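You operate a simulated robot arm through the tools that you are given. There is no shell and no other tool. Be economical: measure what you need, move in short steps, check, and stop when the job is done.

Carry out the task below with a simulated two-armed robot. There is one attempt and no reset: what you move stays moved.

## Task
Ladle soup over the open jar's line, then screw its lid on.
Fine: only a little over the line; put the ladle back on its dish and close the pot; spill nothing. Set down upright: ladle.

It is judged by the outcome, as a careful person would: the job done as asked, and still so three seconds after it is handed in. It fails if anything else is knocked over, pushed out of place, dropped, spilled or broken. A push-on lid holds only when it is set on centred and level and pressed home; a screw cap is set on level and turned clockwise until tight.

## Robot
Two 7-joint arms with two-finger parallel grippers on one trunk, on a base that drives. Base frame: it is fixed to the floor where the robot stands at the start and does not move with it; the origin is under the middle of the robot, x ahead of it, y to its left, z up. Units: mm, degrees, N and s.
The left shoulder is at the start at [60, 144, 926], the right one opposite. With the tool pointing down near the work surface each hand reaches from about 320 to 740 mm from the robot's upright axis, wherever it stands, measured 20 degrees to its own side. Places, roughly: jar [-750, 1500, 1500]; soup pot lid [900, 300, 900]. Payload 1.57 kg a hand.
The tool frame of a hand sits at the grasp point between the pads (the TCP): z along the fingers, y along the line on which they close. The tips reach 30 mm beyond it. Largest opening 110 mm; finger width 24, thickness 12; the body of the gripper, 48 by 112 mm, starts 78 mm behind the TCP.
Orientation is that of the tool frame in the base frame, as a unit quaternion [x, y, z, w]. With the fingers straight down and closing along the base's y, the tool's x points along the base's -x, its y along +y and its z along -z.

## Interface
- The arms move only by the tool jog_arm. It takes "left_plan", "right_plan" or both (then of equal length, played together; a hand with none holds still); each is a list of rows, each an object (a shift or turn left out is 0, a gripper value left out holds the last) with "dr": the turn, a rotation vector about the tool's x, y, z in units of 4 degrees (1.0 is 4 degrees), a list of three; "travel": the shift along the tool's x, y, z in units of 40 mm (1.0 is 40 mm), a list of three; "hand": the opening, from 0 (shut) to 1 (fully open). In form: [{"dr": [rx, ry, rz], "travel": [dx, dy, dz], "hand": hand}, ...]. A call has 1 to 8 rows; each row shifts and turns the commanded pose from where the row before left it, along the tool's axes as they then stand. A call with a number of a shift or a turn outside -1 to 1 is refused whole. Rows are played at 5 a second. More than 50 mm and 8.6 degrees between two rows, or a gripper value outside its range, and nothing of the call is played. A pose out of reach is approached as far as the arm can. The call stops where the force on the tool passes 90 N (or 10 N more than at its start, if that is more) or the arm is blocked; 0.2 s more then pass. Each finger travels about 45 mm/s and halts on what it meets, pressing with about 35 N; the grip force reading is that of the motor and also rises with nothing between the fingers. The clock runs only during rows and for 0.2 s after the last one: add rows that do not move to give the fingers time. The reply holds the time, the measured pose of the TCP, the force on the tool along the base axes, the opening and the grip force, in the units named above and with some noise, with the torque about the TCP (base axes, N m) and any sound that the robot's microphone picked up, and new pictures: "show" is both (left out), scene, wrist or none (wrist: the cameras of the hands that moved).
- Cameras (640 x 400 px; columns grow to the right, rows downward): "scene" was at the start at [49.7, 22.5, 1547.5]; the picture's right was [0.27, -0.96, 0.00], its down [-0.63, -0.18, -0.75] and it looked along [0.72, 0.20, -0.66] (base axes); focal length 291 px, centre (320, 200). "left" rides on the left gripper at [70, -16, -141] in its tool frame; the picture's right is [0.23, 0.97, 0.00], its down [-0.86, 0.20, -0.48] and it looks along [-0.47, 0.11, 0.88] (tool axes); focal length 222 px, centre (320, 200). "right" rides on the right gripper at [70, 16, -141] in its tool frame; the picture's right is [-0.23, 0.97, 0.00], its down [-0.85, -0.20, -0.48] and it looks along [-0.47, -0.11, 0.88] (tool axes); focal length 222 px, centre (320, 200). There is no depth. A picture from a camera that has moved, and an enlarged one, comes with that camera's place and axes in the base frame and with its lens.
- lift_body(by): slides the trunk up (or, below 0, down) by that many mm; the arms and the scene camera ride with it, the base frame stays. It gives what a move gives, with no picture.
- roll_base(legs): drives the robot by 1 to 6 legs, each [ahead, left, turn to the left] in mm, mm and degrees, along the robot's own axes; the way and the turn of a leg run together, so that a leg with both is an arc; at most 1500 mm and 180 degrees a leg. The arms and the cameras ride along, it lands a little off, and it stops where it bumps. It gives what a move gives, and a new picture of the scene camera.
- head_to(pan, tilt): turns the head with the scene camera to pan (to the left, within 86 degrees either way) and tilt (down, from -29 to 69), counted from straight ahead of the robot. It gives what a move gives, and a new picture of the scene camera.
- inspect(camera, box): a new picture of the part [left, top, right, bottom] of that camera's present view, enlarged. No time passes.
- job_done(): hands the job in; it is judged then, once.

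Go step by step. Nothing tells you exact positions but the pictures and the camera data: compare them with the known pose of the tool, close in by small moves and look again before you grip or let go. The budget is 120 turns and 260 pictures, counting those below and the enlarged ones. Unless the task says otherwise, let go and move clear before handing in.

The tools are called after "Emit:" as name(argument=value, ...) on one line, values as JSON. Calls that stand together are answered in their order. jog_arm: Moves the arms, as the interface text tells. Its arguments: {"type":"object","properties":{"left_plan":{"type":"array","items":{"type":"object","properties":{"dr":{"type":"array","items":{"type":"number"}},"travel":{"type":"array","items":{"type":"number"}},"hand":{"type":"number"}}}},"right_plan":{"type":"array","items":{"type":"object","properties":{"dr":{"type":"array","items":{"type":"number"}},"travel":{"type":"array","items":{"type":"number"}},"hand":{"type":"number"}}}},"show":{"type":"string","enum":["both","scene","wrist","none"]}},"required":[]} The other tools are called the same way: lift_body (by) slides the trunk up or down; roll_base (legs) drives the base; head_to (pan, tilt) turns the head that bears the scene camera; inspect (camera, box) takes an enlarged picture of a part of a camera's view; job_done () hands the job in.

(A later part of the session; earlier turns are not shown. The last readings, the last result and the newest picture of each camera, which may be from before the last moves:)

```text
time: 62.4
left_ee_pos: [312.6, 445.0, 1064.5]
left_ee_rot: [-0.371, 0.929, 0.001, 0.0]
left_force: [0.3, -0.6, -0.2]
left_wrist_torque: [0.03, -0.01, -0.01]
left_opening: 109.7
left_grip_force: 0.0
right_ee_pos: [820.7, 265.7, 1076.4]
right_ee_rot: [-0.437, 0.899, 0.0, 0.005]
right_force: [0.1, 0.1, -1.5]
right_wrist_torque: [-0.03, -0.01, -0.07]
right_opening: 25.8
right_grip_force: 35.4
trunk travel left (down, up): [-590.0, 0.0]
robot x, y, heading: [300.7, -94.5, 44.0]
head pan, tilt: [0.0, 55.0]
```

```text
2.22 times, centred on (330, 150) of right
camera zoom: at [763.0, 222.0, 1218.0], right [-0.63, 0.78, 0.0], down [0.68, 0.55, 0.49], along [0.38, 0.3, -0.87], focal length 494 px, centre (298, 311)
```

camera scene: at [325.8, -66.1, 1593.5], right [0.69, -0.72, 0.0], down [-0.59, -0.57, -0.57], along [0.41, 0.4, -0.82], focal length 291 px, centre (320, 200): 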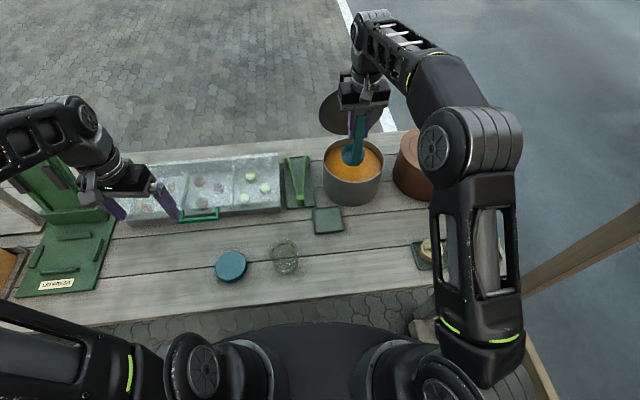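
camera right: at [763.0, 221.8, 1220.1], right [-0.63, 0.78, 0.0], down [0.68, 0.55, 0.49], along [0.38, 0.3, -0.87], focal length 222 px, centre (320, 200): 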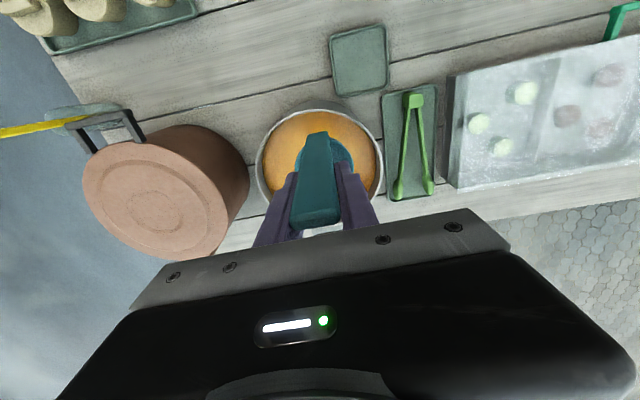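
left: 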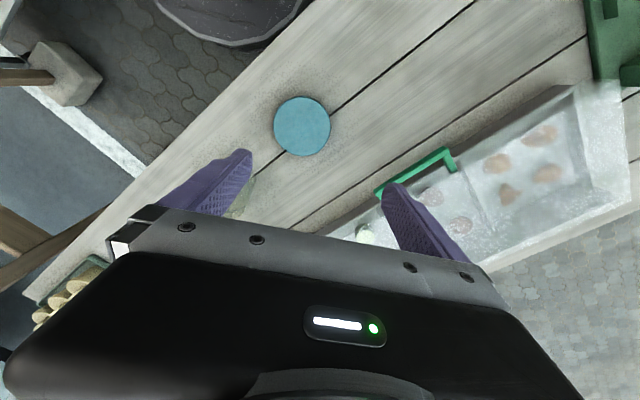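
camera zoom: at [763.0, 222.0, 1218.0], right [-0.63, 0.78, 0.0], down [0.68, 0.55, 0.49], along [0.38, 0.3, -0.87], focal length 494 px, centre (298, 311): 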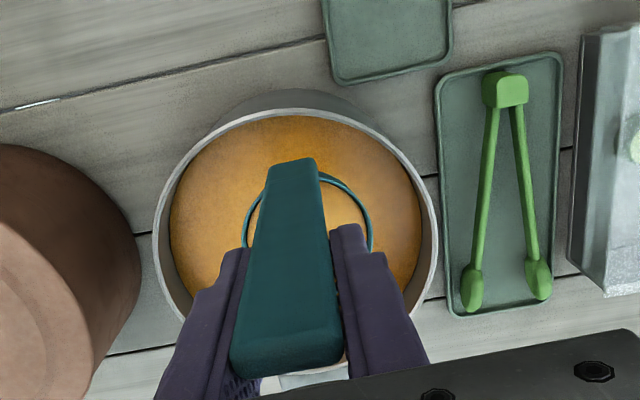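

The ladle came up full. Moving smoothly at height toward the jar, with the left hand drawing aside.

Emit:
jog_arm(right_plan=[{"travel": [0.196, 0.227, 0]}, {"travel": [0.393, 0.454, 0]}, {"travel": [0.589, 0.68, 0]}, {"travel": [0.655, 0.756, 0]}, {"travel": [0.655, 0.756, 0]}, {"travel": [0.589, 0.68, 0]}, {"travel": [0.393, 0.454, 0]}, {"travel": [0.196, 0.227, 0]}], left_plan=[{"travel": [0, 0.5, 0]}, {"travel": [0, 0.5, 0]}, {"travel": [0, 0.5, 0]}, {"travel": [0, 0.5, 0]}, {"travel": [0, 0.5, 0]}, {}, {}, {}], show="scene")

```text
time: 64.2
left_ee_pos: [242.2, 517.9, 1064.8]
left_ee_rot: [-0.372, 0.928, 0.0, 0.0]
left_force: [-0.2, 0.3, -0.1]
left_wrist_torque: [0.0, 0.0, 0.0]
left_opening: 110.1
left_grip_force: 0.2
right_ee_pos: [597.7, 256.4, 1074.6]
right_ee_rot: [-0.437, 0.899, -0.001, 0.005]
right_force: [-0.2, -0.7, -2.6]
right_wrist_torque: [0.0, 0.03, 0.02]
right_opening: 25.9
right_grip_force: 35.0
trunk travel left (down, up): [-590.0, 0.0]
robot x, y, heading: [297.4, -97.9, 43.7]
head pan, tilt: [0.0, 55.0]
camera scene: at [325.8, -66.3, 1593.5], right [0.69, -0.72, 0.0], down [-0.59, -0.57, -0.57], along [0.41, 0.4, -0.82], focal length 291 px, centre (320, 200)
```

scene: 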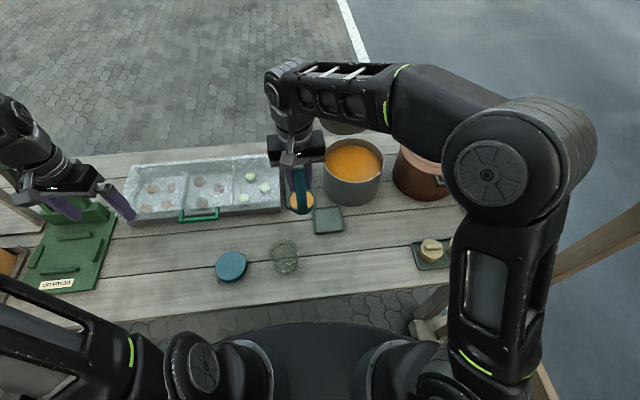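

Emit:
jog_arm(right_plan=[{"travel": [0.131, 0.151, 0]}, {"travel": [0.262, 0.302, 0]}, {"travel": [0.393, 0.454, 0]}, {"travel": [0.458, 0.529, 0]}, {"travel": [0.458, 0.529, 0]}, {"travel": [0.393, 0.454, 0]}, {"travel": [0.229, 0.265, 0]}, {"travel": [0.08, 0.095, 0]}], show="both")

Emit:
inspect(camera="scene", box=[220, 180, 340, 290])

```text
time: 66.0
left_ee_pos: [242.9, 516.6, 1065.1]
left_ee_rot: [-0.371, 0.928, 0.0, -0.001]
left_force: [0.8, -0.3, 0.1]
left_wrist_torque: [0.0, 0.01, 0.0]
left_opening: 109.9
left_grip_force: 0.0
right_ee_pos: [451.2, 248.7, 1072.0]
right_ee_rot: [-0.437, 0.899, -0.002, 0.005]
right_force: [-0.7, -0.5, -2.2]
right_wrist_torque: [0.0, 0.03, 0.0]
right_opening: 25.3
right_grip_force: 34.3
trunk travel left (down, up): [-590.0, 0.0]
robot x, y, heading: [294.8, -90.1, 43.8]
head pan, tilt: [0.0, 55.0]
camera scene: at [325.7, -66.0, 1593.5], right [0.69, -0.72, 0.0], down [-0.59, -0.57, -0.57], along [0.41, 0.4, -0.82], focal length 291 px, centre (320, 200)
camera right: at [392.3, 205.2, 1213.3], right [-0.63, 0.78, 0.0], down [0.68, 0.55, 0.49], along [0.38, 0.3, -0.87], focal length 222 px, centre (320, 200)
```

scene: 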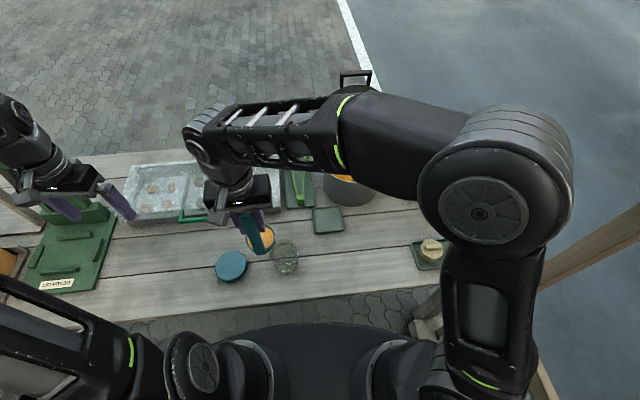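
right: 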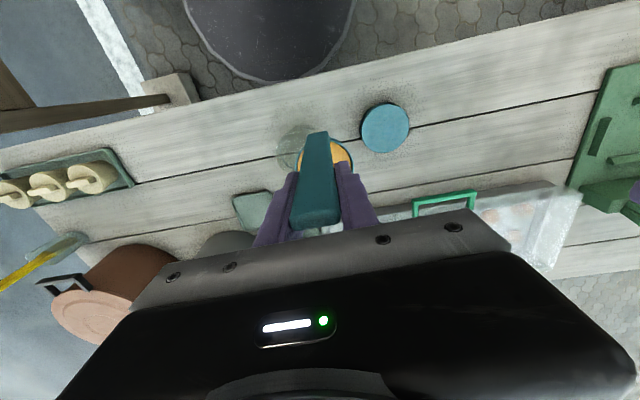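

```text
3.64 times, centred on (280, 235) of scene
camera zoom: at [325.7, -66.0, 1593.5], right [0.69, -0.72, 0.0], down [-0.59, -0.57, -0.57], along [0.41, 0.4, -0.82], focal length 1058 px, centre (466, 73)
```

zoom: 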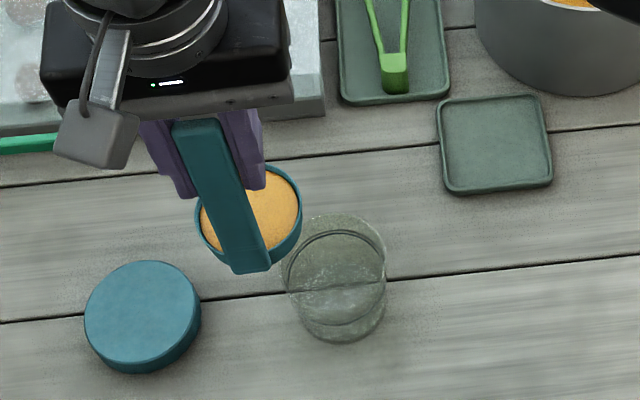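

Positions refined: jar ≈[505,245], bowl centre ≈ TCP + 17 mm forward. Now bringing the bowl's right lip over the jar and down to ~40 mm above its rim.

Emit:
jog_arm(right_plan=[{"travel": [-0.1, -0.04, 0.2]}, {"travel": [-0.12, -0.04, 0.35]}, {"travel": [-0.12, -0.03, 0.4]}, {"travel": [0, 0, 0.4]}, {"travel": [0, 0, 0.25]}, {"travel": [0, 0, 0.1]}, {}], show="none")

Emit:
inspect(camera="scene", box=[220, 180, 340, 290])

Emit:
inspect(camera="right", box=[220, 80, 420, 240])

```text
time: 67.6
left_ee_pos: [242.9, 516.8, 1064.3]
left_ee_rot: [-0.371, 0.929, 0.0, 0.0]
left_force: [0.9, 0.7, -0.2]
left_wrist_torque: [0.0, 0.0, 0.0]
left_opening: 109.7
left_grip_force: 0.1
right_ee_pos: [461.7, 256.9, 1003.1]
right_ee_rot: [-0.437, 0.9, -0.001, 0.005]
right_force: [0.1, -0.5, -2.7]
right_wrist_torque: [0.01, 0.06, 0.02]
right_opening: 25.5
right_grip_force: 35.0
trunk travel left (down, up): [-590.0, 0.0]
robot x, y, heading: [297.3, -95.1, 43.8]
head pan, tilt: [0.0, 55.0]
```

```text
3.64 times, centred on (280, 235) of scene
camera zoom: at [325.8, -66.0, 1593.5], right [0.69, -0.72, 0.0], down [-0.59, -0.57, -0.57], along [0.41, 0.4, -0.82], focal length 1058 px, centre (466, 73)
```

zoom: 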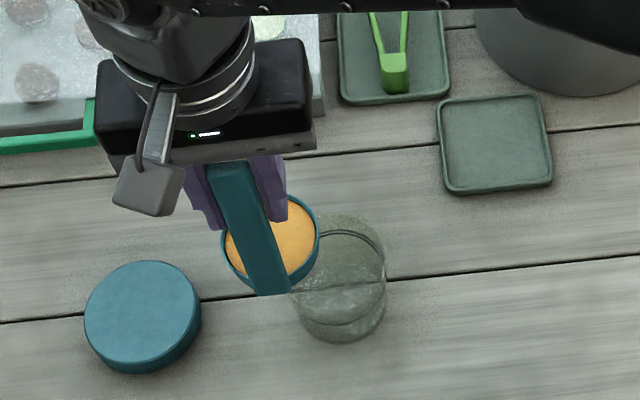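

```text
2.50 times, centred on (320, 160) of right
camera zoom: at [404.0, 213.2, 1145.0], right [-0.62, 0.78, 0.0], down [0.68, 0.55, 0.49], along [0.38, 0.3, -0.87], focal length 555 px, centre (320, 300)
```

zoom: 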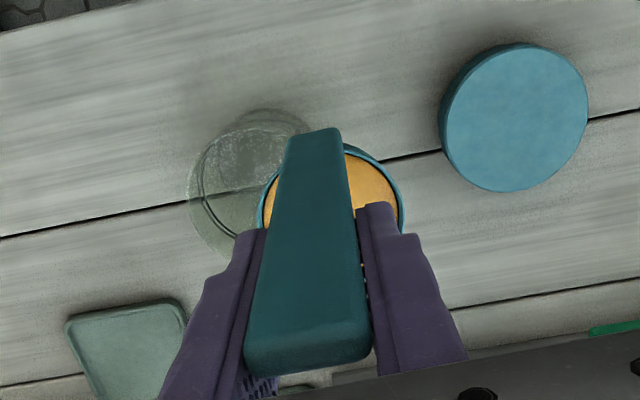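

The lip is over the jar mouth. Beginning the slow tilt about the lip.

Emit:
jog_arm(right_plan=[{"dr": [-0.6, 0, 0], "travel": [-0.06, -0.116, -0.032]}, {"dr": [-0.6, 0, 0], "travel": [-0.06, -0.116, -0.032]}, {"dr": [-0.6, 0, 0], "travel": [0, -0.116, -0.032]}, {"dr": [-0.6, 0, 0], "travel": [0, -0.116, -0.032]}, {"dr": [-0.6, 0, 0], "travel": [0, -0.116, -0.032]}, {"dr": [-0.6, 0, 0], "travel": [0, -0.116, -0.032]}, {"dr": [-0.6, 0, 0], "travel": [0, -0.116, -0.032]}, {}], show="none")

Emit:
inspect(camera="scene", box=[220, 180, 340, 290])

```text
time: 69.4
left_ee_pos: [242.7, 517.3, 1064.4]
left_ee_rot: [-0.372, 0.928, -0.001, 0.0]
left_force: [0.0, 0.7, 0.7]
left_wrist_torque: [-0.03, 0.0, -0.02]
left_opening: 110.2
left_grip_force: 0.1
right_ee_pos: [491.4, 241.5, 1009.4]
right_ee_rot: [-0.433, 0.89, 0.131, -0.059]
right_force: [0.0, 0.7, -2.0]
right_wrist_torque: [-0.09, -0.04, 0.02]
right_opening: 25.7
right_grip_force: 35.1
trunk travel left (down, up): [-590.0, 0.0]
robot x, y, heading: [298.2, -92.8, 43.5]
head pan, tilt: [0.0, 55.0]
```

```text
3.64 times, centred on (280, 235) of scene
camera zoom: at [325.6, -65.9, 1593.5], right [0.69, -0.72, 0.0], down [-0.59, -0.57, -0.57], along [0.41, 0.4, -0.82], focal length 1058 px, centre (466, 73)
```

zoom: 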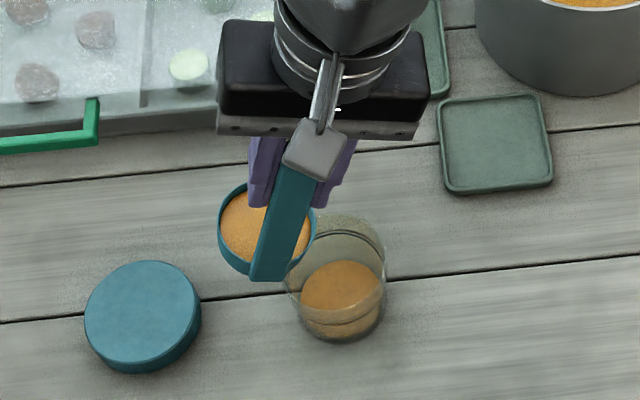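

Soup is landing in the jar cleanly (level ≈ 27 mm). Continuing the tilt to empty this scoop.

Emit:
jog_arm(right_plan=[{"dr": [-0.8, 0, 0], "travel": [0, -0.155, -0.042]}, {"dr": [-0.8, 0, 0], "travel": [0, -0.155, -0.042]}, {"dr": [-0.8, 0, 0], "travel": [0, -0.155, -0.042]}, {"dr": [-0.8, 0, 0], "travel": [0, -0.155, -0.042]}, {"dr": [-0.8, 0, 0], "travel": [0, -0.155, -0.042]}, {"dr": [-0.8, 0, 0], "travel": [0, -0.155, -0.042]}, {"dr": [-0.8, 0, 0], "travel": [0, -0.155, -0.042]}, {}], show="none")

Emit:
inspect(camera="scene", box=[220, 180, 340, 290])

```text
time: 71.2
left_ee_pos: [242.8, 517.8, 1064.8]
left_ee_rot: [-0.372, 0.928, 0.001, 0.0]
left_force: [-0.7, -0.2, 0.7]
left_wrist_torque: [-0.02, -0.02, 0.03]
left_opening: 110.1
left_grip_force: 0.0
right_ee_pos: [526.1, 214.0, 1001.9]
right_ee_rot: [-0.413, 0.848, 0.301, -0.141]
right_force: [0.4, 0.1, -1.5]
right_wrist_torque: [-0.09, -0.09, 0.02]
right_opening: 25.8
right_grip_force: 34.5
trunk travel left (down, up): [-590.0, 0.0]
robot x, y, heading: [296.3, -95.8, 43.8]
head pan, tilt: [0.0, 55.0]
```

```text
3.64 times, centred on (280, 235) of scene
camera zoom: at [325.5, -65.9, 1593.5], right [0.69, -0.72, 0.0], down [-0.59, -0.57, -0.57], along [0.41, 0.4, -0.82], focal length 1058 px, centre (466, 73)
```

zoom: 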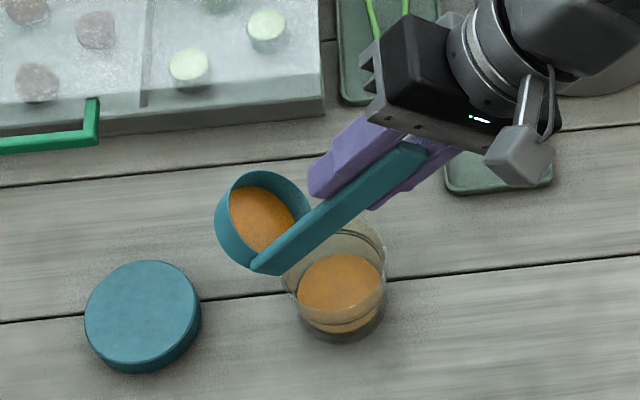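

Emit:
inspect(camera="scene", box=[264, 230, 314, 280])

```text
8.00 times, centred on (289, 255) of scene
camera zoom: at [325.5, -65.9, 1593.5], right [0.69, -0.72, 0.0], down [-0.59, -0.57, -0.57], along [0.41, 0.4, -0.82], focal length 2328 px, centre (568, -240)
```

zoom: 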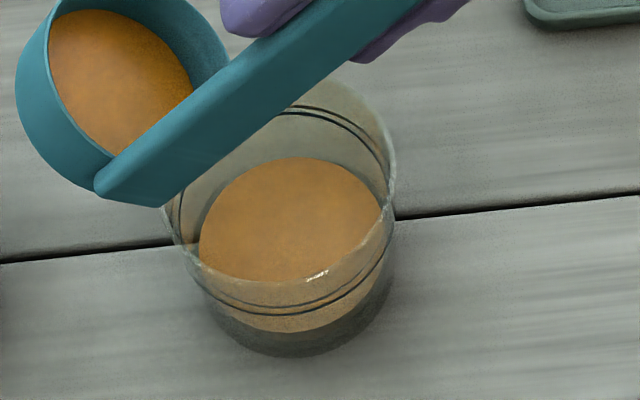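

Still well below the line (roughly 25 mm). Continue tilting to empty the ladle.

Emit:
jog_arm(right_plan=[{"dr": [-0.9, 0, 0], "travel": [0, -0.175, -0.047]}, {"dr": [-0.9, 0, 0], "travel": [0, -0.175, -0.047]}, {"dr": [-0.9, 0, 0], "travel": [0, -0.175, -0.047]}, {"dr": [-0.9, 0, 0], "travel": [0, -0.175, -0.047]}, {"dr": [-0.9, 0, 0], "travel": [0, -0.175, -0.047]}, {"dr": [-0.9, 0, 0], "travel": [0, -0.175, -0.047]}, {"dr": [-0.9, 0, 0], "travel": [0, -0.175, -0.047]}, {"dr": [-0.9, 0, 0], "travel": [0, -0.175, -0.047]}], show="none")

Emit:
inspect(camera="scene", box=[230, 190, 330, 280])

```text
time: 73.0
left_ee_pos: [242.1, 517.6, 1064.9]
left_ee_rot: [-0.372, 0.928, 0.0, -0.001]
left_force: [0.0, 0.9, -0.1]
left_wrist_torque: [0.01, 0.02, 0.0]
left_opening: 110.1
left_grip_force: 0.1
right_ee_pos: [561.7, 185.3, 968.4]
right_ee_rot: [-0.365, 0.745, 0.503, -0.24]
right_force: [0.0, 0.7, -1.7]
right_wrist_torque: [-0.1, -0.07, -0.02]
right_opening: 25.8
right_grip_force: 34.7
trunk travel left (down, up): [-590.0, 0.0]
robot x, y, heading: [297.1, -95.4, 43.5]
head pan, tilt: [0.0, 55.0]
```

```text
4.44 times, centred on (280, 235) of scene
camera zoom: at [326.4, -66.3, 1593.5], right [0.69, -0.72, 0.0], down [-0.59, -0.57, -0.57], along [0.41, 0.4, -0.82], focal length 1294 px, centre (498, 44)
```

zoom: 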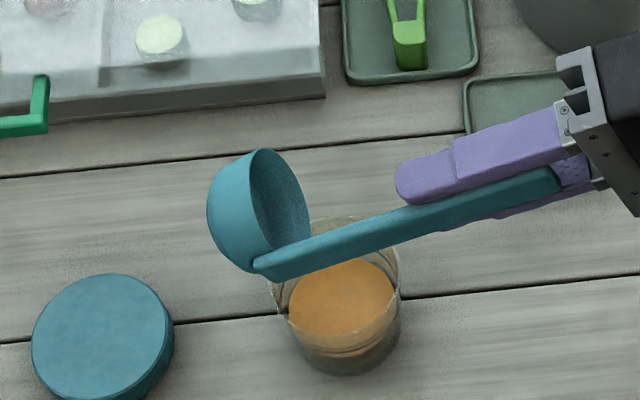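

Emit:
inspect(camera="scene", box=[264, 230, 314, 280])

Emit:
jog_arm(right_plan=[{"dr": [1, 0, 0], "travel": [0, 0.19, -0.1]}, {"dr": [1, 0, 0], "travel": [0, 0.19, -0.1]}, {"dr": [1, 0, 0], "travel": [0, 0.19, -0.1]}, {"dr": [1, 0, 0], "travel": [0, 0.19, -0.1]}, {"dr": [1, 0, 0], "travel": [0, 0.19, -0.1]}, {"dr": [1, 0, 0], "travel": [0, 0.19, -0.1]}, {"dr": [1, 0, 0], "travel": [0, 0.19, -0.1]}, {"dr": [1, 0, 0], "travel": [0, 0.19, -0.1]}], show="none")

Emit:
jog_arm(right_plan=[{"dr": [1, 0, 0], "travel": [0, 0.1, -0.2]}, {"dr": [1, 0, 0], "travel": [0, 0.1, -0.2]}, {"dr": [1, 0, 0], "travel": [0, 0.1, -0.2]}, {"dr": [1, 0, 0], "travel": [0, 0.1, -0.2]}, {"dr": [1, 0, 0], "travel": [0, 0.1, -0.2]}, {"dr": [1, 0, 0], "travel": [0, 0.1, -0.2]}, {"dr": [1, 0, 0], "travel": [0, 0.1, -0.2]}, {"dr": [1, 0, 0], "travel": [0, 0.1, -0.2]}], show="scene")

```text
8.00 times, centred on (289, 255) of scene
camera zoom: at [326.4, -66.3, 1593.5], right [0.69, -0.72, 0.0], down [-0.59, -0.57, -0.57], along [0.41, 0.4, -0.82], focal length 2328 px, centre (568, -240)
```

zoom: 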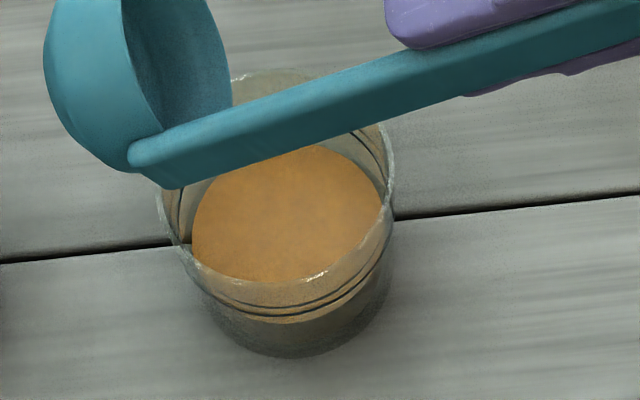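

```text
time: 74.8
left_ee_pos: [243.2, 517.8, 1065.0]
left_ee_rot: [-0.372, 0.928, 0.0, 0.001]
left_force: [-0.7, -0.2, 0.1]
left_wrist_torque: [0.01, -0.02, 0.0]
left_opening: 110.0
left_grip_force: 0.0
right_ee_pos: [553.0, 192.4, 1035.3]
right_ee_rot: [-0.417, 0.856, 0.277, -0.13]
right_force: [-0.2, 0.0, -0.9]
right_wrist_torque: [-0.05, -0.02, 0.01]
right_opening: 25.5
right_grip_force: 34.7
trunk travel left (down, up): [-590.0, 0.0]
robot x, y, heading: [296.9, -96.0, 43.8]
head pan, tilt: [0.0, 55.0]
```

```text
time: 76.6
left_ee_pos: [242.0, 517.4, 1064.3]
left_ee_rot: [-0.371, 0.929, -0.001, -0.001]
left_force: [-0.4, -0.3, -0.5]
left_wrist_torque: [-0.02, 0.02, -0.01]
left_opening: 110.0
left_grip_force: 0.1
right_ee_pos: [548.7, 193.7, 1105.2]
right_ee_rot: [-0.436, 0.899, 0.029, -0.009]
right_force: [0.1, 0.1, -1.5]
right_wrist_torque: [-0.06, 0.01, -0.01]
right_opening: 25.7
right_grip_force: 34.5
trunk travel left (down, up): [-590.0, 0.0]
robot x, y, heading: [297.0, -93.2, 44.0]
head pan, tilt: [0.0, 55.0]
camera scene: at [325.5, -65.8, 1593.5], right [0.69, -0.72, 0.0], down [-0.59, -0.57, -0.57], along [0.41, 0.4, -0.82], focal length 291 px, centre (320, 200)
```

scene: 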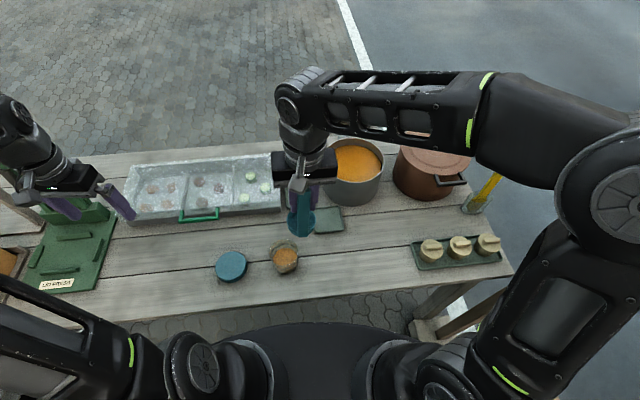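

Empty ladle lifted clear. Zooming on jar level.

Emit:
inspect(camera="scene", box=[264, 230, 314, 280])

```text
8.00 times, centred on (289, 255) of scene
camera zoom: at [325.5, -65.8, 1593.5], right [0.69, -0.72, 0.0], down [-0.59, -0.57, -0.57], along [0.41, 0.4, -0.82], focal length 2328 px, centre (568, -240)
```

zoom: 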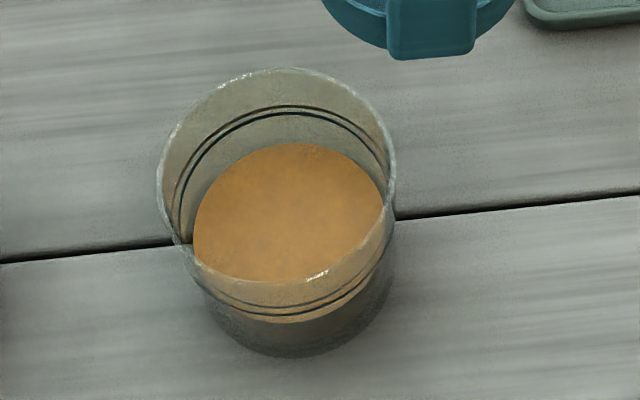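

Soup is now about 20 mm under the line; one more, nearly full scoop is needed. Returning to the pot.

Emit:
jog_arm(right_plan=[{"dr": [0.9, 0, 0], "travel": [-0.71, -0.53, 0]}, {"travel": [-0.71, -0.53, 0]}, {"travel": [-0.71, -0.53, 0]}, {"travel": [-0.71, -0.53, 0]}, {"travel": [-0.71, -0.53, 0.1]}, {"travel": [-0.71, -0.53, 0.2]}, {"travel": [-0.71, -0.53, 0.2]}, {"travel": [-0.71, -0.53, 0.2]}], show="scene")

```text
time: 78.4
left_ee_pos: [241.5, 518.7, 1063.8]
left_ee_rot: [-0.373, 0.928, 0.0, 0.001]
left_force: [-1.1, 0.2, 0.8]
left_wrist_torque: [-0.04, 0.0, 0.0]
left_opening: 110.0
left_grip_force: 0.1
right_ee_pos: [821.9, 271.0, 1078.1]
right_ee_rot: [-0.438, 0.899, 0.002, 0.004]
right_force: [-0.9, 1.6, -1.5]
right_wrist_torque: [-0.08, -0.02, 0.02]
right_opening: 25.9
right_grip_force: 34.7
trunk travel left (down, up): [-590.0, 0.0]
robot x, y, heading: [292.5, -94.2, 43.7]
head pan, tilt: [0.0, 55.0]
camera scene: at [325.0, -64.1, 1593.5], right [0.69, -0.72, 0.0], down [-0.59, -0.57, -0.57], along [0.42, 0.39, -0.82], focal length 291 px, centre (320, 200)
```

scene: 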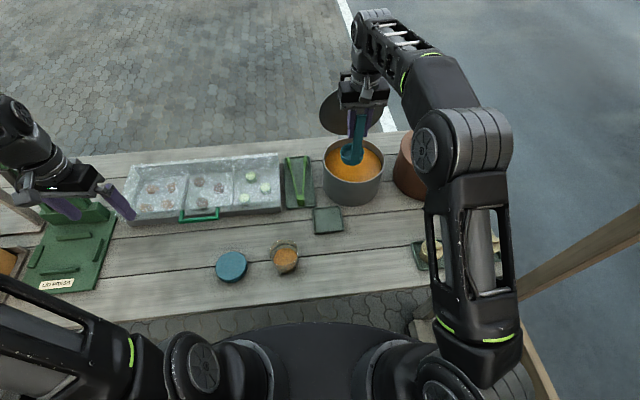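

Emit:
jog_arm(right_plan=[{"travel": [0, 0, 0.4]}, {"travel": [0, 0, 0.5]}, {"travel": [0, 0, 0.4]}, {"travel": [0, 0, 0.3]}, {"travel": [0, 0, 0.2]}, {"travel": [0, 0, 0.2]}, {"travel": [0, 0, 0.2]}, {"travel": [0, 0, 0.2]}], show="none")

Emit:
jog_arm(right_plan=[{"travel": [0, 0, 0.2]}, {"travel": [0, 0, 0.2]}, {"travel": [0, 0, 0.2]}, {}, {}, {}], show="none")

Emit:
inspect(camera="scene", box=[310, 110, 400, 220])

Emit:
jog_arm(right_plan=[{"travel": [0, 0, -0.15]}, {"travel": [0, 0, -0.2]}, {"travel": [0, 0, -0.2]}, {"travel": [0, 0, -0.3]}, {"travel": [0, 0, -0.4]}, {"travel": [0, 0, -0.5]}, {"travel": [0, 0, -0.6]}, {"travel": [0, 0, -0.45]}], show="none")

Emit:
inspect(camera="scene", box=[310, 90, 400, 200])

```text
time: 80.2
left_ee_pos: [243.8, 517.6, 1064.5]
left_ee_rot: [-0.371, 0.929, -0.001, 0.0]
left_force: [0.7, 0.2, -0.2]
left_wrist_torque: [0.01, 0.02, 0.0]
left_opening: 110.0
left_grip_force: 0.0
right_ee_pos: [824.1, 268.6, 981.8]
right_ee_rot: [-0.437, 0.899, 0.002, 0.003]
right_force: [0.1, -0.1, -1.9]
right_wrist_torque: [-0.01, 0.0, 0.01]
right_opening: 25.8
right_grip_force: 34.9
trunk travel left (down, up): [-590.0, 0.0]
robot x, y, heading: [299.3, -96.0, 43.9]
head pan, tilt: [0.0, 55.0]
```

```text
time: 81.6
left_ee_pos: [243.1, 518.1, 1064.8]
left_ee_rot: [-0.372, 0.928, 0.0, 0.001]
left_force: [-0.8, -0.3, 0.6]
left_wrist_torque: [0.01, 0.0, 0.01]
left_opening: 109.8
left_grip_force: 0.1
right_ee_pos: [823.8, 270.2, 956.4]
right_ee_rot: [-0.437, 0.899, 0.002, 0.004]
right_force: [-0.4, -0.7, -2.3]
right_wrist_torque: [-0.04, 0.03, 0.03]
right_opening: 25.7
right_grip_force: 34.9
trunk travel left (down, up): [-590.0, 0.0]
robot x, y, heading: [298.5, -93.8, 43.7]
head pan, tilt: [0.0, 55.0]
```

```text
3.64 times, centred on (355, 165) of scene
camera zoom: at [326.0, -66.1, 1593.5], right [0.69, -0.72, 0.0], down [-0.59, -0.57, -0.57], along [0.41, 0.4, -0.82], focal length 1058 px, centre (193, 327)
```

zoom: 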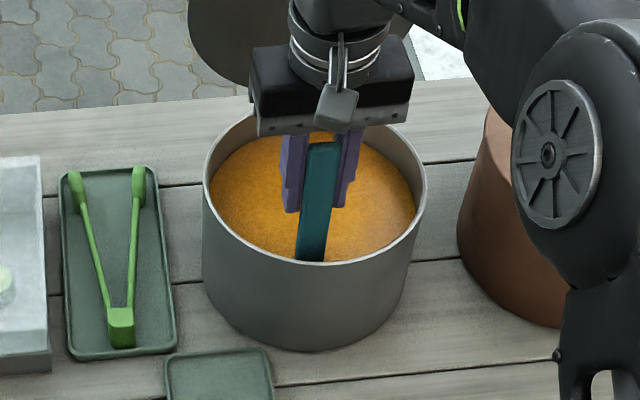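

```text
time: 83.4
left_ee_pos: [243.4, 518.1, 1064.6]
left_ee_rot: [-0.372, 0.928, -0.001, 0.0]
left_force: [0.4, 0.0, 0.4]
left_wrist_torque: [0.01, -0.03, 0.02]
left_opening: 110.0
left_grip_force: 0.1
right_ee_pos: [821.7, 267.5, 1069.5]
right_ee_rot: [-0.437, 0.899, 0.002, 0.004]
right_force: [0.3, -0.3, -2.7]
right_wrist_torque: [-0.03, 0.0, 0.0]
right_opening: 25.6
right_grip_force: 34.8
trunk travel left (down, up): [-590.0, 0.0]
robot x, y, heading: [300.2, -98.6, 44.0]
head pan, tilt: [0.0, 55.0]
```

```text
3.64 times, centred on (355, 145) of scene
camera zoom: at [325.9, -66.0, 1593.5], right [0.69, -0.72, 0.0], down [-0.59, -0.57, -0.57], along [0.41, 0.4, -0.82], focal length 1058 px, centre (193, 400)
```

zoom: 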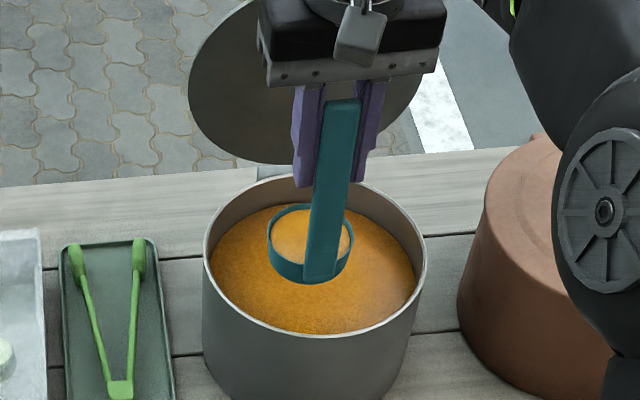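

Second scoop is full. Carrying it to the jar the same way.

Emit:
jog_arm(right_plan=[{"travel": [0.19, 0.231, -0.1]}, {"travel": [0.382, 0.463, 0]}, {"travel": [0.572, 0.694, 0]}, {"travel": [0.636, 0.7715, 0]}, {"travel": [0.636, 0.7715, 0]}, {"travel": [0.572, 0.694, 0]}, {"travel": [0.382, 0.463, 0]}, {"travel": [0.19, 0.231, 0]}], show="none")

Emit:
jog_arm(right_plan=[{"travel": [0.127, 0.154, 0]}, {"travel": [0.254, 0.309, 0]}, {"travel": [0.382, 0.463, 0]}, {"travel": [0.413, 0.501, 0]}, {"travel": [0.382, 0.463, 0]}, {"travel": [0.286, 0.347, 0]}, {"travel": [0.19, 0.231, 0]}, {"travel": [0.08, 0.096, 0]}], show="scene")

```text
time: 85.2
left_ee_pos: [243.0, 518.3, 1064.7]
left_ee_rot: [-0.372, 0.928, -0.001, 0.0]
left_force: [0.2, -0.1, -0.7]
left_wrist_torque: [-0.02, 0.01, 0.01]
left_opening: 110.2
left_grip_force: 0.1
right_ee_pos: [599.3, 261.3, 1071.1]
right_ee_rot: [-0.437, 0.9, 0.002, 0.005]
right_force: [0.1, 0.1, -2.3]
right_wrist_torque: [-0.02, 0.01, 0.0]
right_opening: 25.7
right_grip_force: 34.6
trunk travel left (down, up): [-590.0, 0.0]
robot x, y, heading: [294.8, -96.3, 43.7]
head pan, tilt: [0.0, 55.0]
```

```text
time: 87.0
left_ee_pos: [243.2, 517.6, 1065.4]
left_ee_rot: [-0.371, 0.928, 0.0, 0.0]
left_force: [0.5, 0.1, 0.4]
left_wrist_torque: [0.01, 0.01, -0.05]
left_opening: 110.0
left_grip_force: 0.0
right_ee_pos: [467.6, 260.0, 1071.6]
right_ee_rot: [-0.437, 0.899, 0.002, 0.004]
right_force: [0.7, 0.6, -3.1]
right_wrist_torque: [-0.02, 0.07, 0.0]
right_opening: 25.6
right_grip_force: 34.6
trunk travel left (down, up): [-590.0, 0.0]
robot x, y, heading: [298.8, -97.3, 43.9]
head pan, tilt: [0.0, 55.0]
camera scene: at [325.8, -66.0, 1593.5], right [0.69, -0.72, 0.0], down [-0.59, -0.57, -0.57], along [0.41, 0.4, -0.82], focal length 291 px, centre (320, 200)
```

scene: 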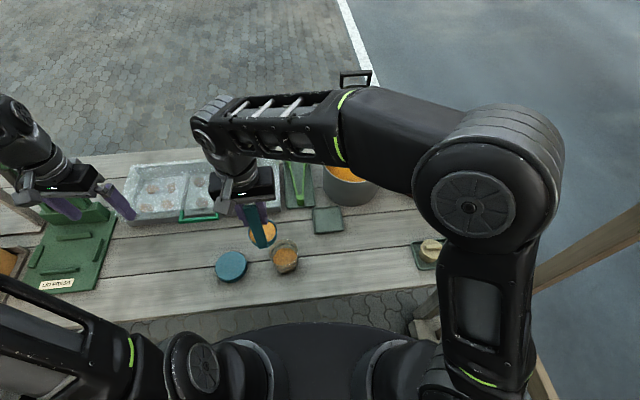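

Lower to pouring height, then tilt 17° as before and check.

Emit:
jog_arm(right_plan=[{"travel": [0, 0.04, 0.2]}, {"travel": [0, 0, 0.35]}, {"travel": [0, 0, 0.4]}, {"travel": [0, 0, 0.4]}, {"travel": [0, 0, 0.25]}, {"travel": [0, 0, 0.1]}, {}], show="none")

Emit:
inspect(camera="scene", box=[220, 180, 340, 290])

```text
time: 88.6
left_ee_pos: [243.0, 518.5, 1065.1]
left_ee_rot: [-0.371, 0.929, 0.0, 0.001]
left_force: [-0.4, 0.0, 0.3]
left_wrist_torque: [-0.01, 0.0, -0.01]
left_opening: 109.9
left_grip_force: 0.1
right_ee_pos: [464.9, 261.7, 1003.8]
right_ee_rot: [-0.437, 0.899, 0.002, 0.005]
right_force: [0.0, 0.0, -2.5]
right_wrist_torque: [-0.03, 0.07, 0.01]
right_opening: 25.7
right_grip_force: 34.9
trunk travel left (down, up): [-590.0, 0.0]
robot x, y, heading: [297.1, -94.9, 43.6]
head pan, tilt: [0.0, 55.0]
```

```text
3.64 times, centred on (280, 235) of scene
camera zoom: at [325.8, -66.0, 1593.5], right [0.69, -0.72, 0.0], down [-0.59, -0.57, -0.57], along [0.41, 0.4, -0.82], focal length 1058 px, centre (466, 73)
```

zoom: 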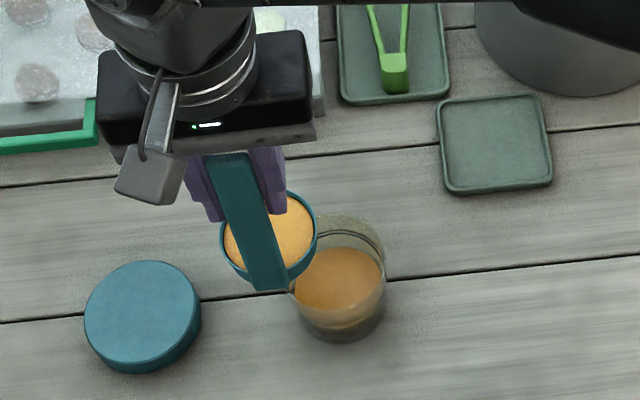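

Emit:
jog_arm(right_plan=[{"dr": [-0.6, 0, 0], "travel": [0, -0.116, -0.032]}, {"dr": [-0.6, 0, 0], "travel": [0, -0.116, -0.032]}, {"dr": [-0.6, 0, 0], "travel": [0, -0.116, -0.032]}, {"dr": [-0.6, 0, 0], "travel": [0, -0.116, -0.032]}, {"dr": [-0.6, 0, 0], "travel": [0, -0.116, -0.032]}, {"dr": [-0.6, 0, 0], "travel": [0, -0.116, -0.032]}, {"dr": [-0.6, 0, 0], "travel": [0, -0.116, -0.032]}, {}], show="none")

Emit:
inspect(camera="scene", box=[264, 230, 314, 280])

```text
time: 90.4
left_ee_pos: [242.8, 518.4, 1063.9]
left_ee_rot: [-0.372, 0.928, 0.0, 0.0]
left_force: [0.2, 0.5, 0.0]
left_wrist_torque: [0.02, 0.03, -0.05]
left_opening: 110.4
left_grip_force: 0.1
right_ee_pos: [490.8, 240.4, 1009.5]
right_ee_rot: [-0.433, 0.89, 0.134, -0.061]
right_force: [-0.2, -0.2, -2.2]
right_wrist_torque: [-0.1, -0.04, 0.04]
right_opening: 25.6
right_grip_force: 34.8
trunk travel left (down, up): [-590.0, 0.0]
robot x, y, heading: [295.6, -96.7, 43.7]
head pan, tilt: [0.0, 55.0]
```

```text
8.00 times, centred on (289, 255) of scene
camera zoom: at [325.6, -65.9, 1593.5], right [0.69, -0.72, 0.0], down [-0.59, -0.57, -0.57], along [0.41, 0.4, -0.82], focal length 2328 px, centre (568, -240)
```

zoom: 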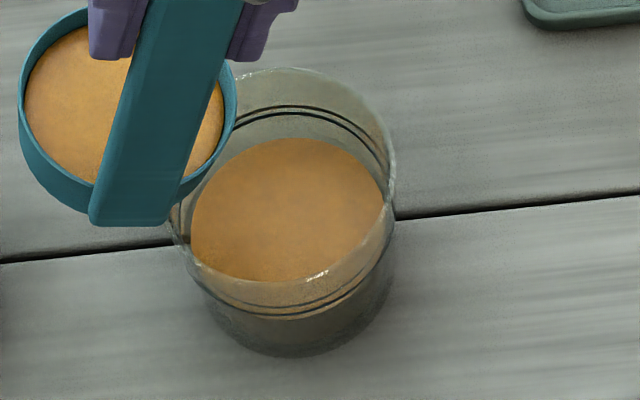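

Emit:
jog_arm(right_plan=[{"dr": [-0.6, 0, 0], "travel": [0, -0.116, -0.032]}, {"dr": [-0.6, 0, 0], "travel": [0, -0.116, -0.032]}, {"dr": [-0.6, 0, 0], "travel": [0, -0.116, -0.032]}, {"dr": [-0.6, 0, 0], "travel": [0, -0.116, -0.032]}, {"dr": [-0.6, 0, 0], "travel": [0, -0.116, -0.032]}, {"dr": [-0.6, 0, 0], "travel": [0, -0.116, -0.032]}, {"dr": [-0.6, 0, 0], "travel": [0, -0.116, -0.032]}, {}], show="none")

Emit:
inspect(camera="scene", box=[264, 230, 314, 280])

```text
time: 92.2
left_ee_pos: [242.4, 516.8, 1064.3]
left_ee_rot: [-0.373, 0.928, 0.0, -0.001]
left_force: [-0.2, -0.3, -0.7]
left_wrist_torque: [0.0, -0.01, -0.01]
left_opening: 110.0
left_grip_force: 0.1
right_ee_pos: [516.1, 221.1, 1003.7]
right_ee_rot: [-0.42, 0.86, 0.263, -0.123]
right_force: [0.4, -0.6, -1.6]
right_wrist_torque: [-0.12, -0.1, 0.03]
right_opening: 26.0
right_grip_force: 35.4
trunk travel left (down, up): [-590.0, 0.0]
robot x, y, heading: [299.1, -95.2, 43.6]
head pan, tilt: [0.0, 55.0]
```

```text
8.00 times, centred on (289, 255) of scene
camera zoom: at [325.6, -65.9, 1593.5], right [0.69, -0.72, 0.0], down [-0.59, -0.57, -0.57], along [0.41, 0.4, -0.82], focal length 2328 px, centre (568, -240)
```

zoom: 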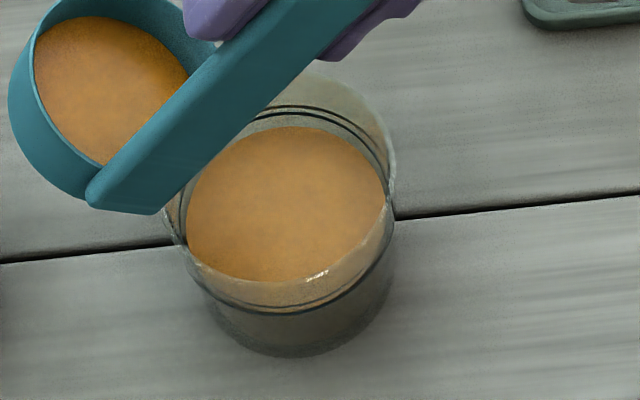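

Emit:
jog_arm(right_plan=[{"dr": [-0.6, 0, 0], "travel": [0, -0.116, -0.032]}, {"dr": [-0.6, 0, 0], "travel": [0, -0.116, -0.032]}, {"dr": [-0.6, 0, 0], "travel": [0, -0.116, -0.032]}, {"dr": [-0.6, 0, 0], "travel": [0, -0.116, -0.032]}, {"dr": [-0.6, 0, 0], "travel": [0, -0.116, -0.032]}, {"dr": [-0.6, 0, 0], "travel": [0, -0.116, -0.032]}, {}, {}], show="none")

Emit:
inspect(camera="scene", box=[264, 230, 314, 280])

```text
time: 94.0
left_ee_pos: [242.5, 517.6, 1066.0]
left_ee_rot: [-0.372, 0.928, 0.0, 0.0]
left_force: [1.1, -0.2, 0.3]
left_wrist_torque: [-0.02, 0.0, 0.0]
left_opening: 109.9
left_grip_force: 0.0
right_ee_pos: [538.2, 206.3, 990.7]
right_ee_rot: [-0.4, 0.821, 0.368, -0.175]
right_force: [-0.8, -0.1, -2.3]
right_wrist_torque: [-0.09, -0.08, -0.03]
right_opening: 26.0
right_grip_force: 34.8
trunk travel left (down, up): [-590.0, 0.0]
robot x, y, heading: [296.0, -93.2, 43.6]
head pan, tilt: [0.0, 55.0]
```

```text
8.00 times, centred on (289, 255) of scene
camera zoom: at [326.0, -66.2, 1593.5], right [0.69, -0.72, 0.0], down [-0.59, -0.57, -0.57], along [0.41, 0.4, -0.82], focal length 2328 px, centre (568, -240)
```

zoom: 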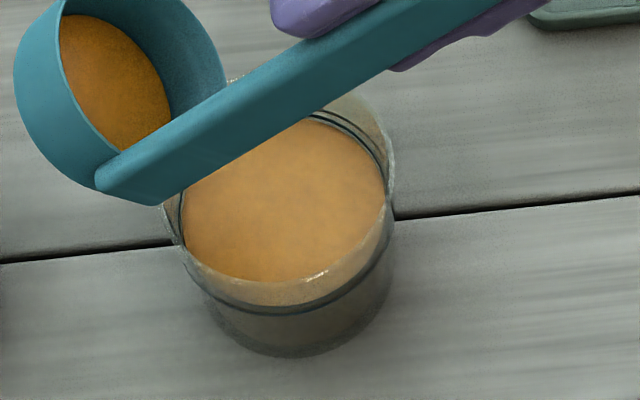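

Nearly at the line. Small further steps.

Emit:
jog_arm(right_plan=[{"dr": [-0.6, 0, 0], "travel": [0, -0.116, -0.032]}, {"dr": [-0.6, 0, 0], "travel": [0, -0.116, -0.032]}, {"dr": [-0.6, 0, 0], "travel": [0, -0.116, -0.032]}, {"dr": [-0.6, 0, 0], "travel": [0, -0.116, -0.032]}, {}, {}], show="none")

Emit:
inspect(camera="scene", box=[264, 230, 314, 280])

```text
time: 95.4
left_ee_pos: [244.3, 518.2, 1064.0]
left_ee_rot: [-0.371, 0.929, 0.001, -0.001]
left_force: [0.0, -0.8, -0.5]
left_wrist_torque: [0.02, 0.0, -0.03]
left_opening: 110.0
left_grip_force: 0.1
right_ee_pos: [550.6, 195.7, 982.4]
right_ee_rot: [-0.385, 0.787, 0.436, -0.208]
right_force: [0.7, -0.2, -1.8]
right_wrist_torque: [-0.13, -0.09, -0.01]
right_opening: 25.6
right_grip_force: 34.8
trunk travel left (down, up): [-590.0, 0.0]
robot x, y, heading: [295.5, -93.3, 43.8]
head pan, tilt: [0.0, 55.0]
```

```text
8.00 times, centred on (289, 255) of scene
camera zoom: at [326.0, -66.2, 1593.5], right [0.69, -0.72, 0.0], down [-0.59, -0.57, -0.57], along [0.41, 0.4, -0.82], focal length 2328 px, centre (568, -240)
```

zoom: 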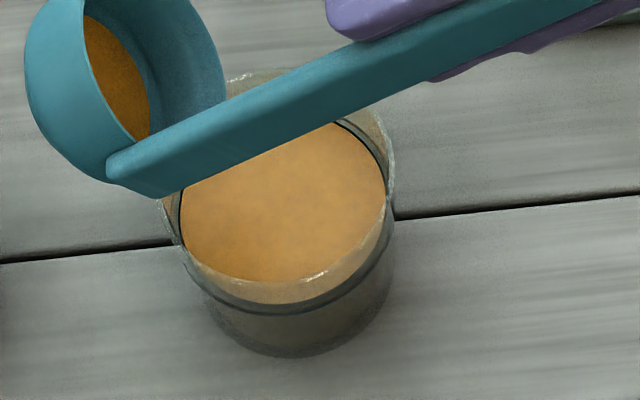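

Emit:
jog_arm(right_plan=[{"dr": [-0.6, 0, 0], "travel": [0, -0.116, -0.032]}, {"dr": [-0.6, 0, 0], "travel": [0, -0.116, -0.032]}, {"dr": [-0.6, 0, 0], "travel": [0, -0.116, -0.032]}, {}, {}], show="none")

Emit:
inspect(camera="scene", box=[269, 235, 309, 275])

```text
time: 96.6
left_ee_pos: [243.4, 518.5, 1065.4]
left_ee_rot: [-0.371, 0.929, -0.001, 0.0]
left_force: [-0.1, -0.2, 0.0]
left_wrist_torque: [0.0, 0.01, -0.01]
left_opening: 110.0
left_grip_force: 0.0
right_ee_pos: [557.1, 189.1, 972.1]
right_ee_rot: [-0.371, 0.758, 0.484, -0.231]
right_force: [0.8, -0.1, -1.2]
right_wrist_torque: [-0.11, -0.13, -0.01]
right_opening: 25.7
right_grip_force: 35.3
trunk travel left (down, up): [-590.0, 0.0]
robot x, y, heading: [296.4, -92.9, 43.7]
head pan, tilt: [0.0, 55.0]
```

```text
10.00 times, centred on (289, 255) of scene
camera zoom: at [326.1, -66.2, 1593.5], right [0.69, -0.72, 0.0], down [-0.59, -0.57, -0.57], along [0.41, 0.4, -0.82], focal length 2910 px, centre (630, -350)
```

zoom: 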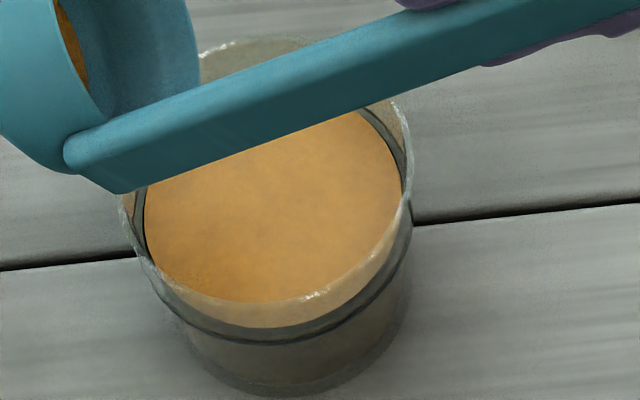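

Level is right at the line. A touch more, in small steps, to get slightly over.

Emit:
jog_arm(right_plan=[{"dr": [-0.6, 0, 0], "travel": [0, -0.116, -0.032]}, {"dr": [-0.6, 0, 0], "travel": [0, -0.116, -0.032]}, {"dr": [-0.6, 0, 0], "travel": [0, -0.116, -0.032]}, {}, {}], show="none")

Emit:
inspect(camera="scene", box=[269, 235, 309, 275])

Emit:
inspect(camera="scene", box=[240, 200, 320, 270])

```text
time: 97.8
left_ee_pos: [242.6, 517.8, 1064.7]
left_ee_rot: [-0.372, 0.928, 0.0, 0.0]
left_force: [-0.2, -0.1, -0.6]
left_wrist_torque: [-0.02, 0.03, -0.01]
left_opening: 110.0
left_grip_force: 0.1
right_ee_pos: [565.0, 183.2, 960.3]
right_ee_rot: [-0.356, 0.726, 0.53, -0.254]
right_force: [-0.3, -0.4, -1.6]
right_wrist_torque: [-0.11, -0.09, 0.0]
right_opening: 25.7
right_grip_force: 35.0
trunk travel left (down, up): [-590.0, 0.0]
robot x, y, heading: [295.1, -95.7, 43.5]
head pan, tilt: [0.0, 55.0]
```

```text
10.00 times, centred on (289, 255) of scene
camera zoom: at [326.0, -66.2, 1593.5], right [0.69, -0.72, 0.0], down [-0.59, -0.57, -0.57], along [0.41, 0.4, -0.82], focal length 2910 px, centre (630, -350)
```

zoom: 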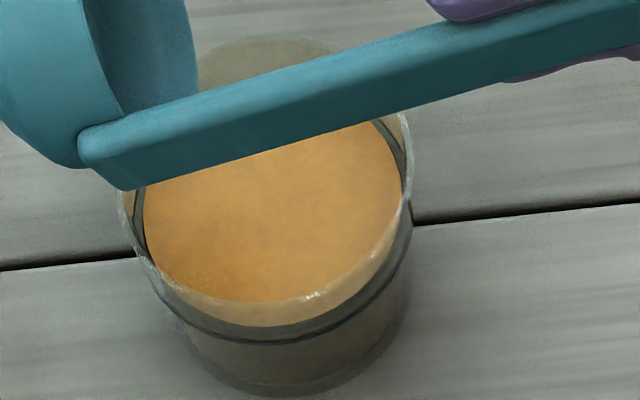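

```text
5.71 times, centred on (280, 235) of scene
camera zoom: at [326.0, -66.2, 1593.5], right [0.69, -0.72, 0.0], down [-0.59, -0.57, -0.57], along [0.41, 0.4, -0.82], focal length 1663 px, centre (549, 0)
```

zoom: 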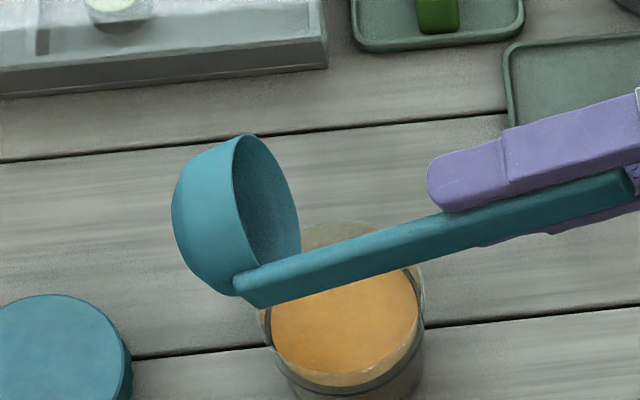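

The ladle is empty. I'll untilt and clear away to judge the level without obstruction.

Emit:
jog_arm(right_plan=[{"dr": [1, 0, 0], "travel": [0, 0.19, -0.1]}, {"dr": [1, 0, 0], "travel": [0, 0.19, -0.1]}, {"dr": [1, 0, 0], "travel": [0, 0.19, -0.1]}, {"dr": [1, 0, 0], "travel": [0, 0.19, -0.1]}, {"dr": [1, 0, 0], "travel": [0, 0.19, -0.1]}, {"dr": [1, 0, 0], "travel": [0, 0.19, -0.1]}, {"dr": [1, 0, 0], "travel": [0, 0.19, -0.1]}, {"dr": [1, 0, 0], "travel": [0, 0.19, -0.1]}], show="none")

Emit:
jog_arm(right_plan=[{"dr": [1, 0, 0], "travel": [0, 0.1, -0.2]}, {"dr": [1, 0, 0], "travel": [0, 0.1, -0.2]}, {"dr": [1, 0, 0], "travel": [0, 0.1, -0.2]}, {"dr": [1, 0, 0], "travel": [0, 0.1, -0.2]}, {"dr": [1, 0, 0], "travel": [0, 0.1, -0.2]}, {"dr": [1, 0, 0], "travel": [0, 0.1, -0.2]}, {"dr": [1, 0, 0], "travel": [0, 0.1, -0.2]}, {"dr": [1, 0, 0], "travel": [0, 0.1, -0.2]}], show="none")

Emit:
jog_arm(right_plan=[{"dr": [1, 0, 0], "travel": [-0.5, -0.4, 0]}, {"dr": [1, 0, 0], "travel": [-0.5, -0.4, 0]}, {"travel": [-0.5, -0.4, 0]}], show="none")

Emit:
inspect(camera="scene", box=[269, 235, 309, 275])

```text
time: 99.6
left_ee_pos: [242.9, 516.8, 1064.8]
left_ee_rot: [-0.372, 0.928, 0.0, 0.0]
left_force: [0.6, 0.4, -0.2]
left_wrist_torque: [0.02, -0.01, -0.01]
left_opening: 109.9
left_grip_force: 0.1
right_ee_pos: [559.9, 187.1, 1026.7]
right_ee_rot: [-0.412, 0.844, 0.31, -0.146]
right_force: [-0.4, 0.0, -1.5]
right_wrist_torque: [-0.08, -0.02, 0.0]
right_opening: 25.9
right_grip_force: 35.1
trunk travel left (down, up): [-590.0, 0.0]
robot x, y, heading: [297.8, -93.6, 43.7]
head pan, tilt: [0.0, 55.0]
```

```text
time: 101.4
left_ee_pos: [243.9, 517.8, 1065.4]
left_ee_rot: [-0.371, 0.929, 0.0, 0.0]
left_force: [-0.1, -0.3, 0.0]
left_wrist_torque: [0.01, 0.0, 0.01]
left_opening: 110.1
left_grip_force: 0.0
right_ee_pos: [560.5, 185.8, 1098.2]
right_ee_rot: [-0.436, 0.897, 0.064, -0.025]
right_force: [0.4, 2.3, -1.5]
right_wrist_torque: [-0.06, -0.01, 0.0]
right_opening: 25.7
right_grip_force: 35.3
trunk travel left (down, up): [-590.0, 0.0]
robot x, y, heading: [294.5, -96.5, 43.9]
head pan, tilt: [0.0, 55.0]
```

```text
time: 102.2
left_ee_pos: [243.3, 517.3, 1063.1]
left_ee_rot: [-0.371, 0.929, 0.0, 0.0]
left_force: [0.2, -0.1, -0.1]
left_wrist_torque: [0.0, 0.01, -0.01]
left_opening: 109.9
left_grip_force: 0.2
right_ee_pos: [635.7, 205.1, 1093.7]
right_ee_rot: [-0.436, 0.9, 0.002, 0.004]
right_force: [0.0, 0.3, -1.2]
right_wrist_torque: [-0.03, 0.02, 0.01]
right_opening: 25.9
right_grip_force: 34.6
trunk travel left (down, up): [-590.0, 0.0]
robot x, y, heading: [301.3, -94.4, 43.8]
head pan, tilt: [0.0, 55.0]
```

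```text
10.00 times, centred on (289, 255) of scene
camera zoom: at [326.7, -65.9, 1593.5], right [0.69, -0.72, 0.0], down [-0.59, -0.57, -0.57], along [0.41, 0.4, -0.82], focal length 2910 px, centre (630, -350)
```

zoom: 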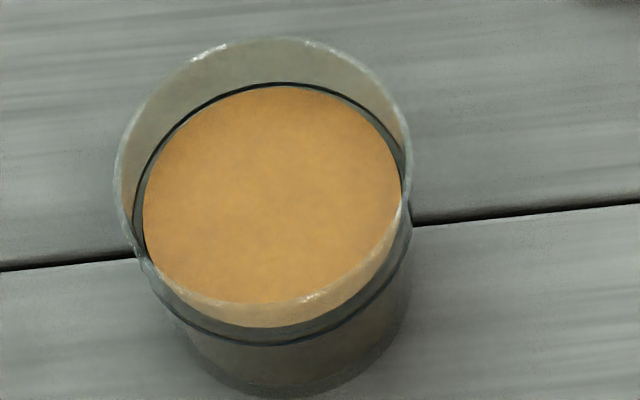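

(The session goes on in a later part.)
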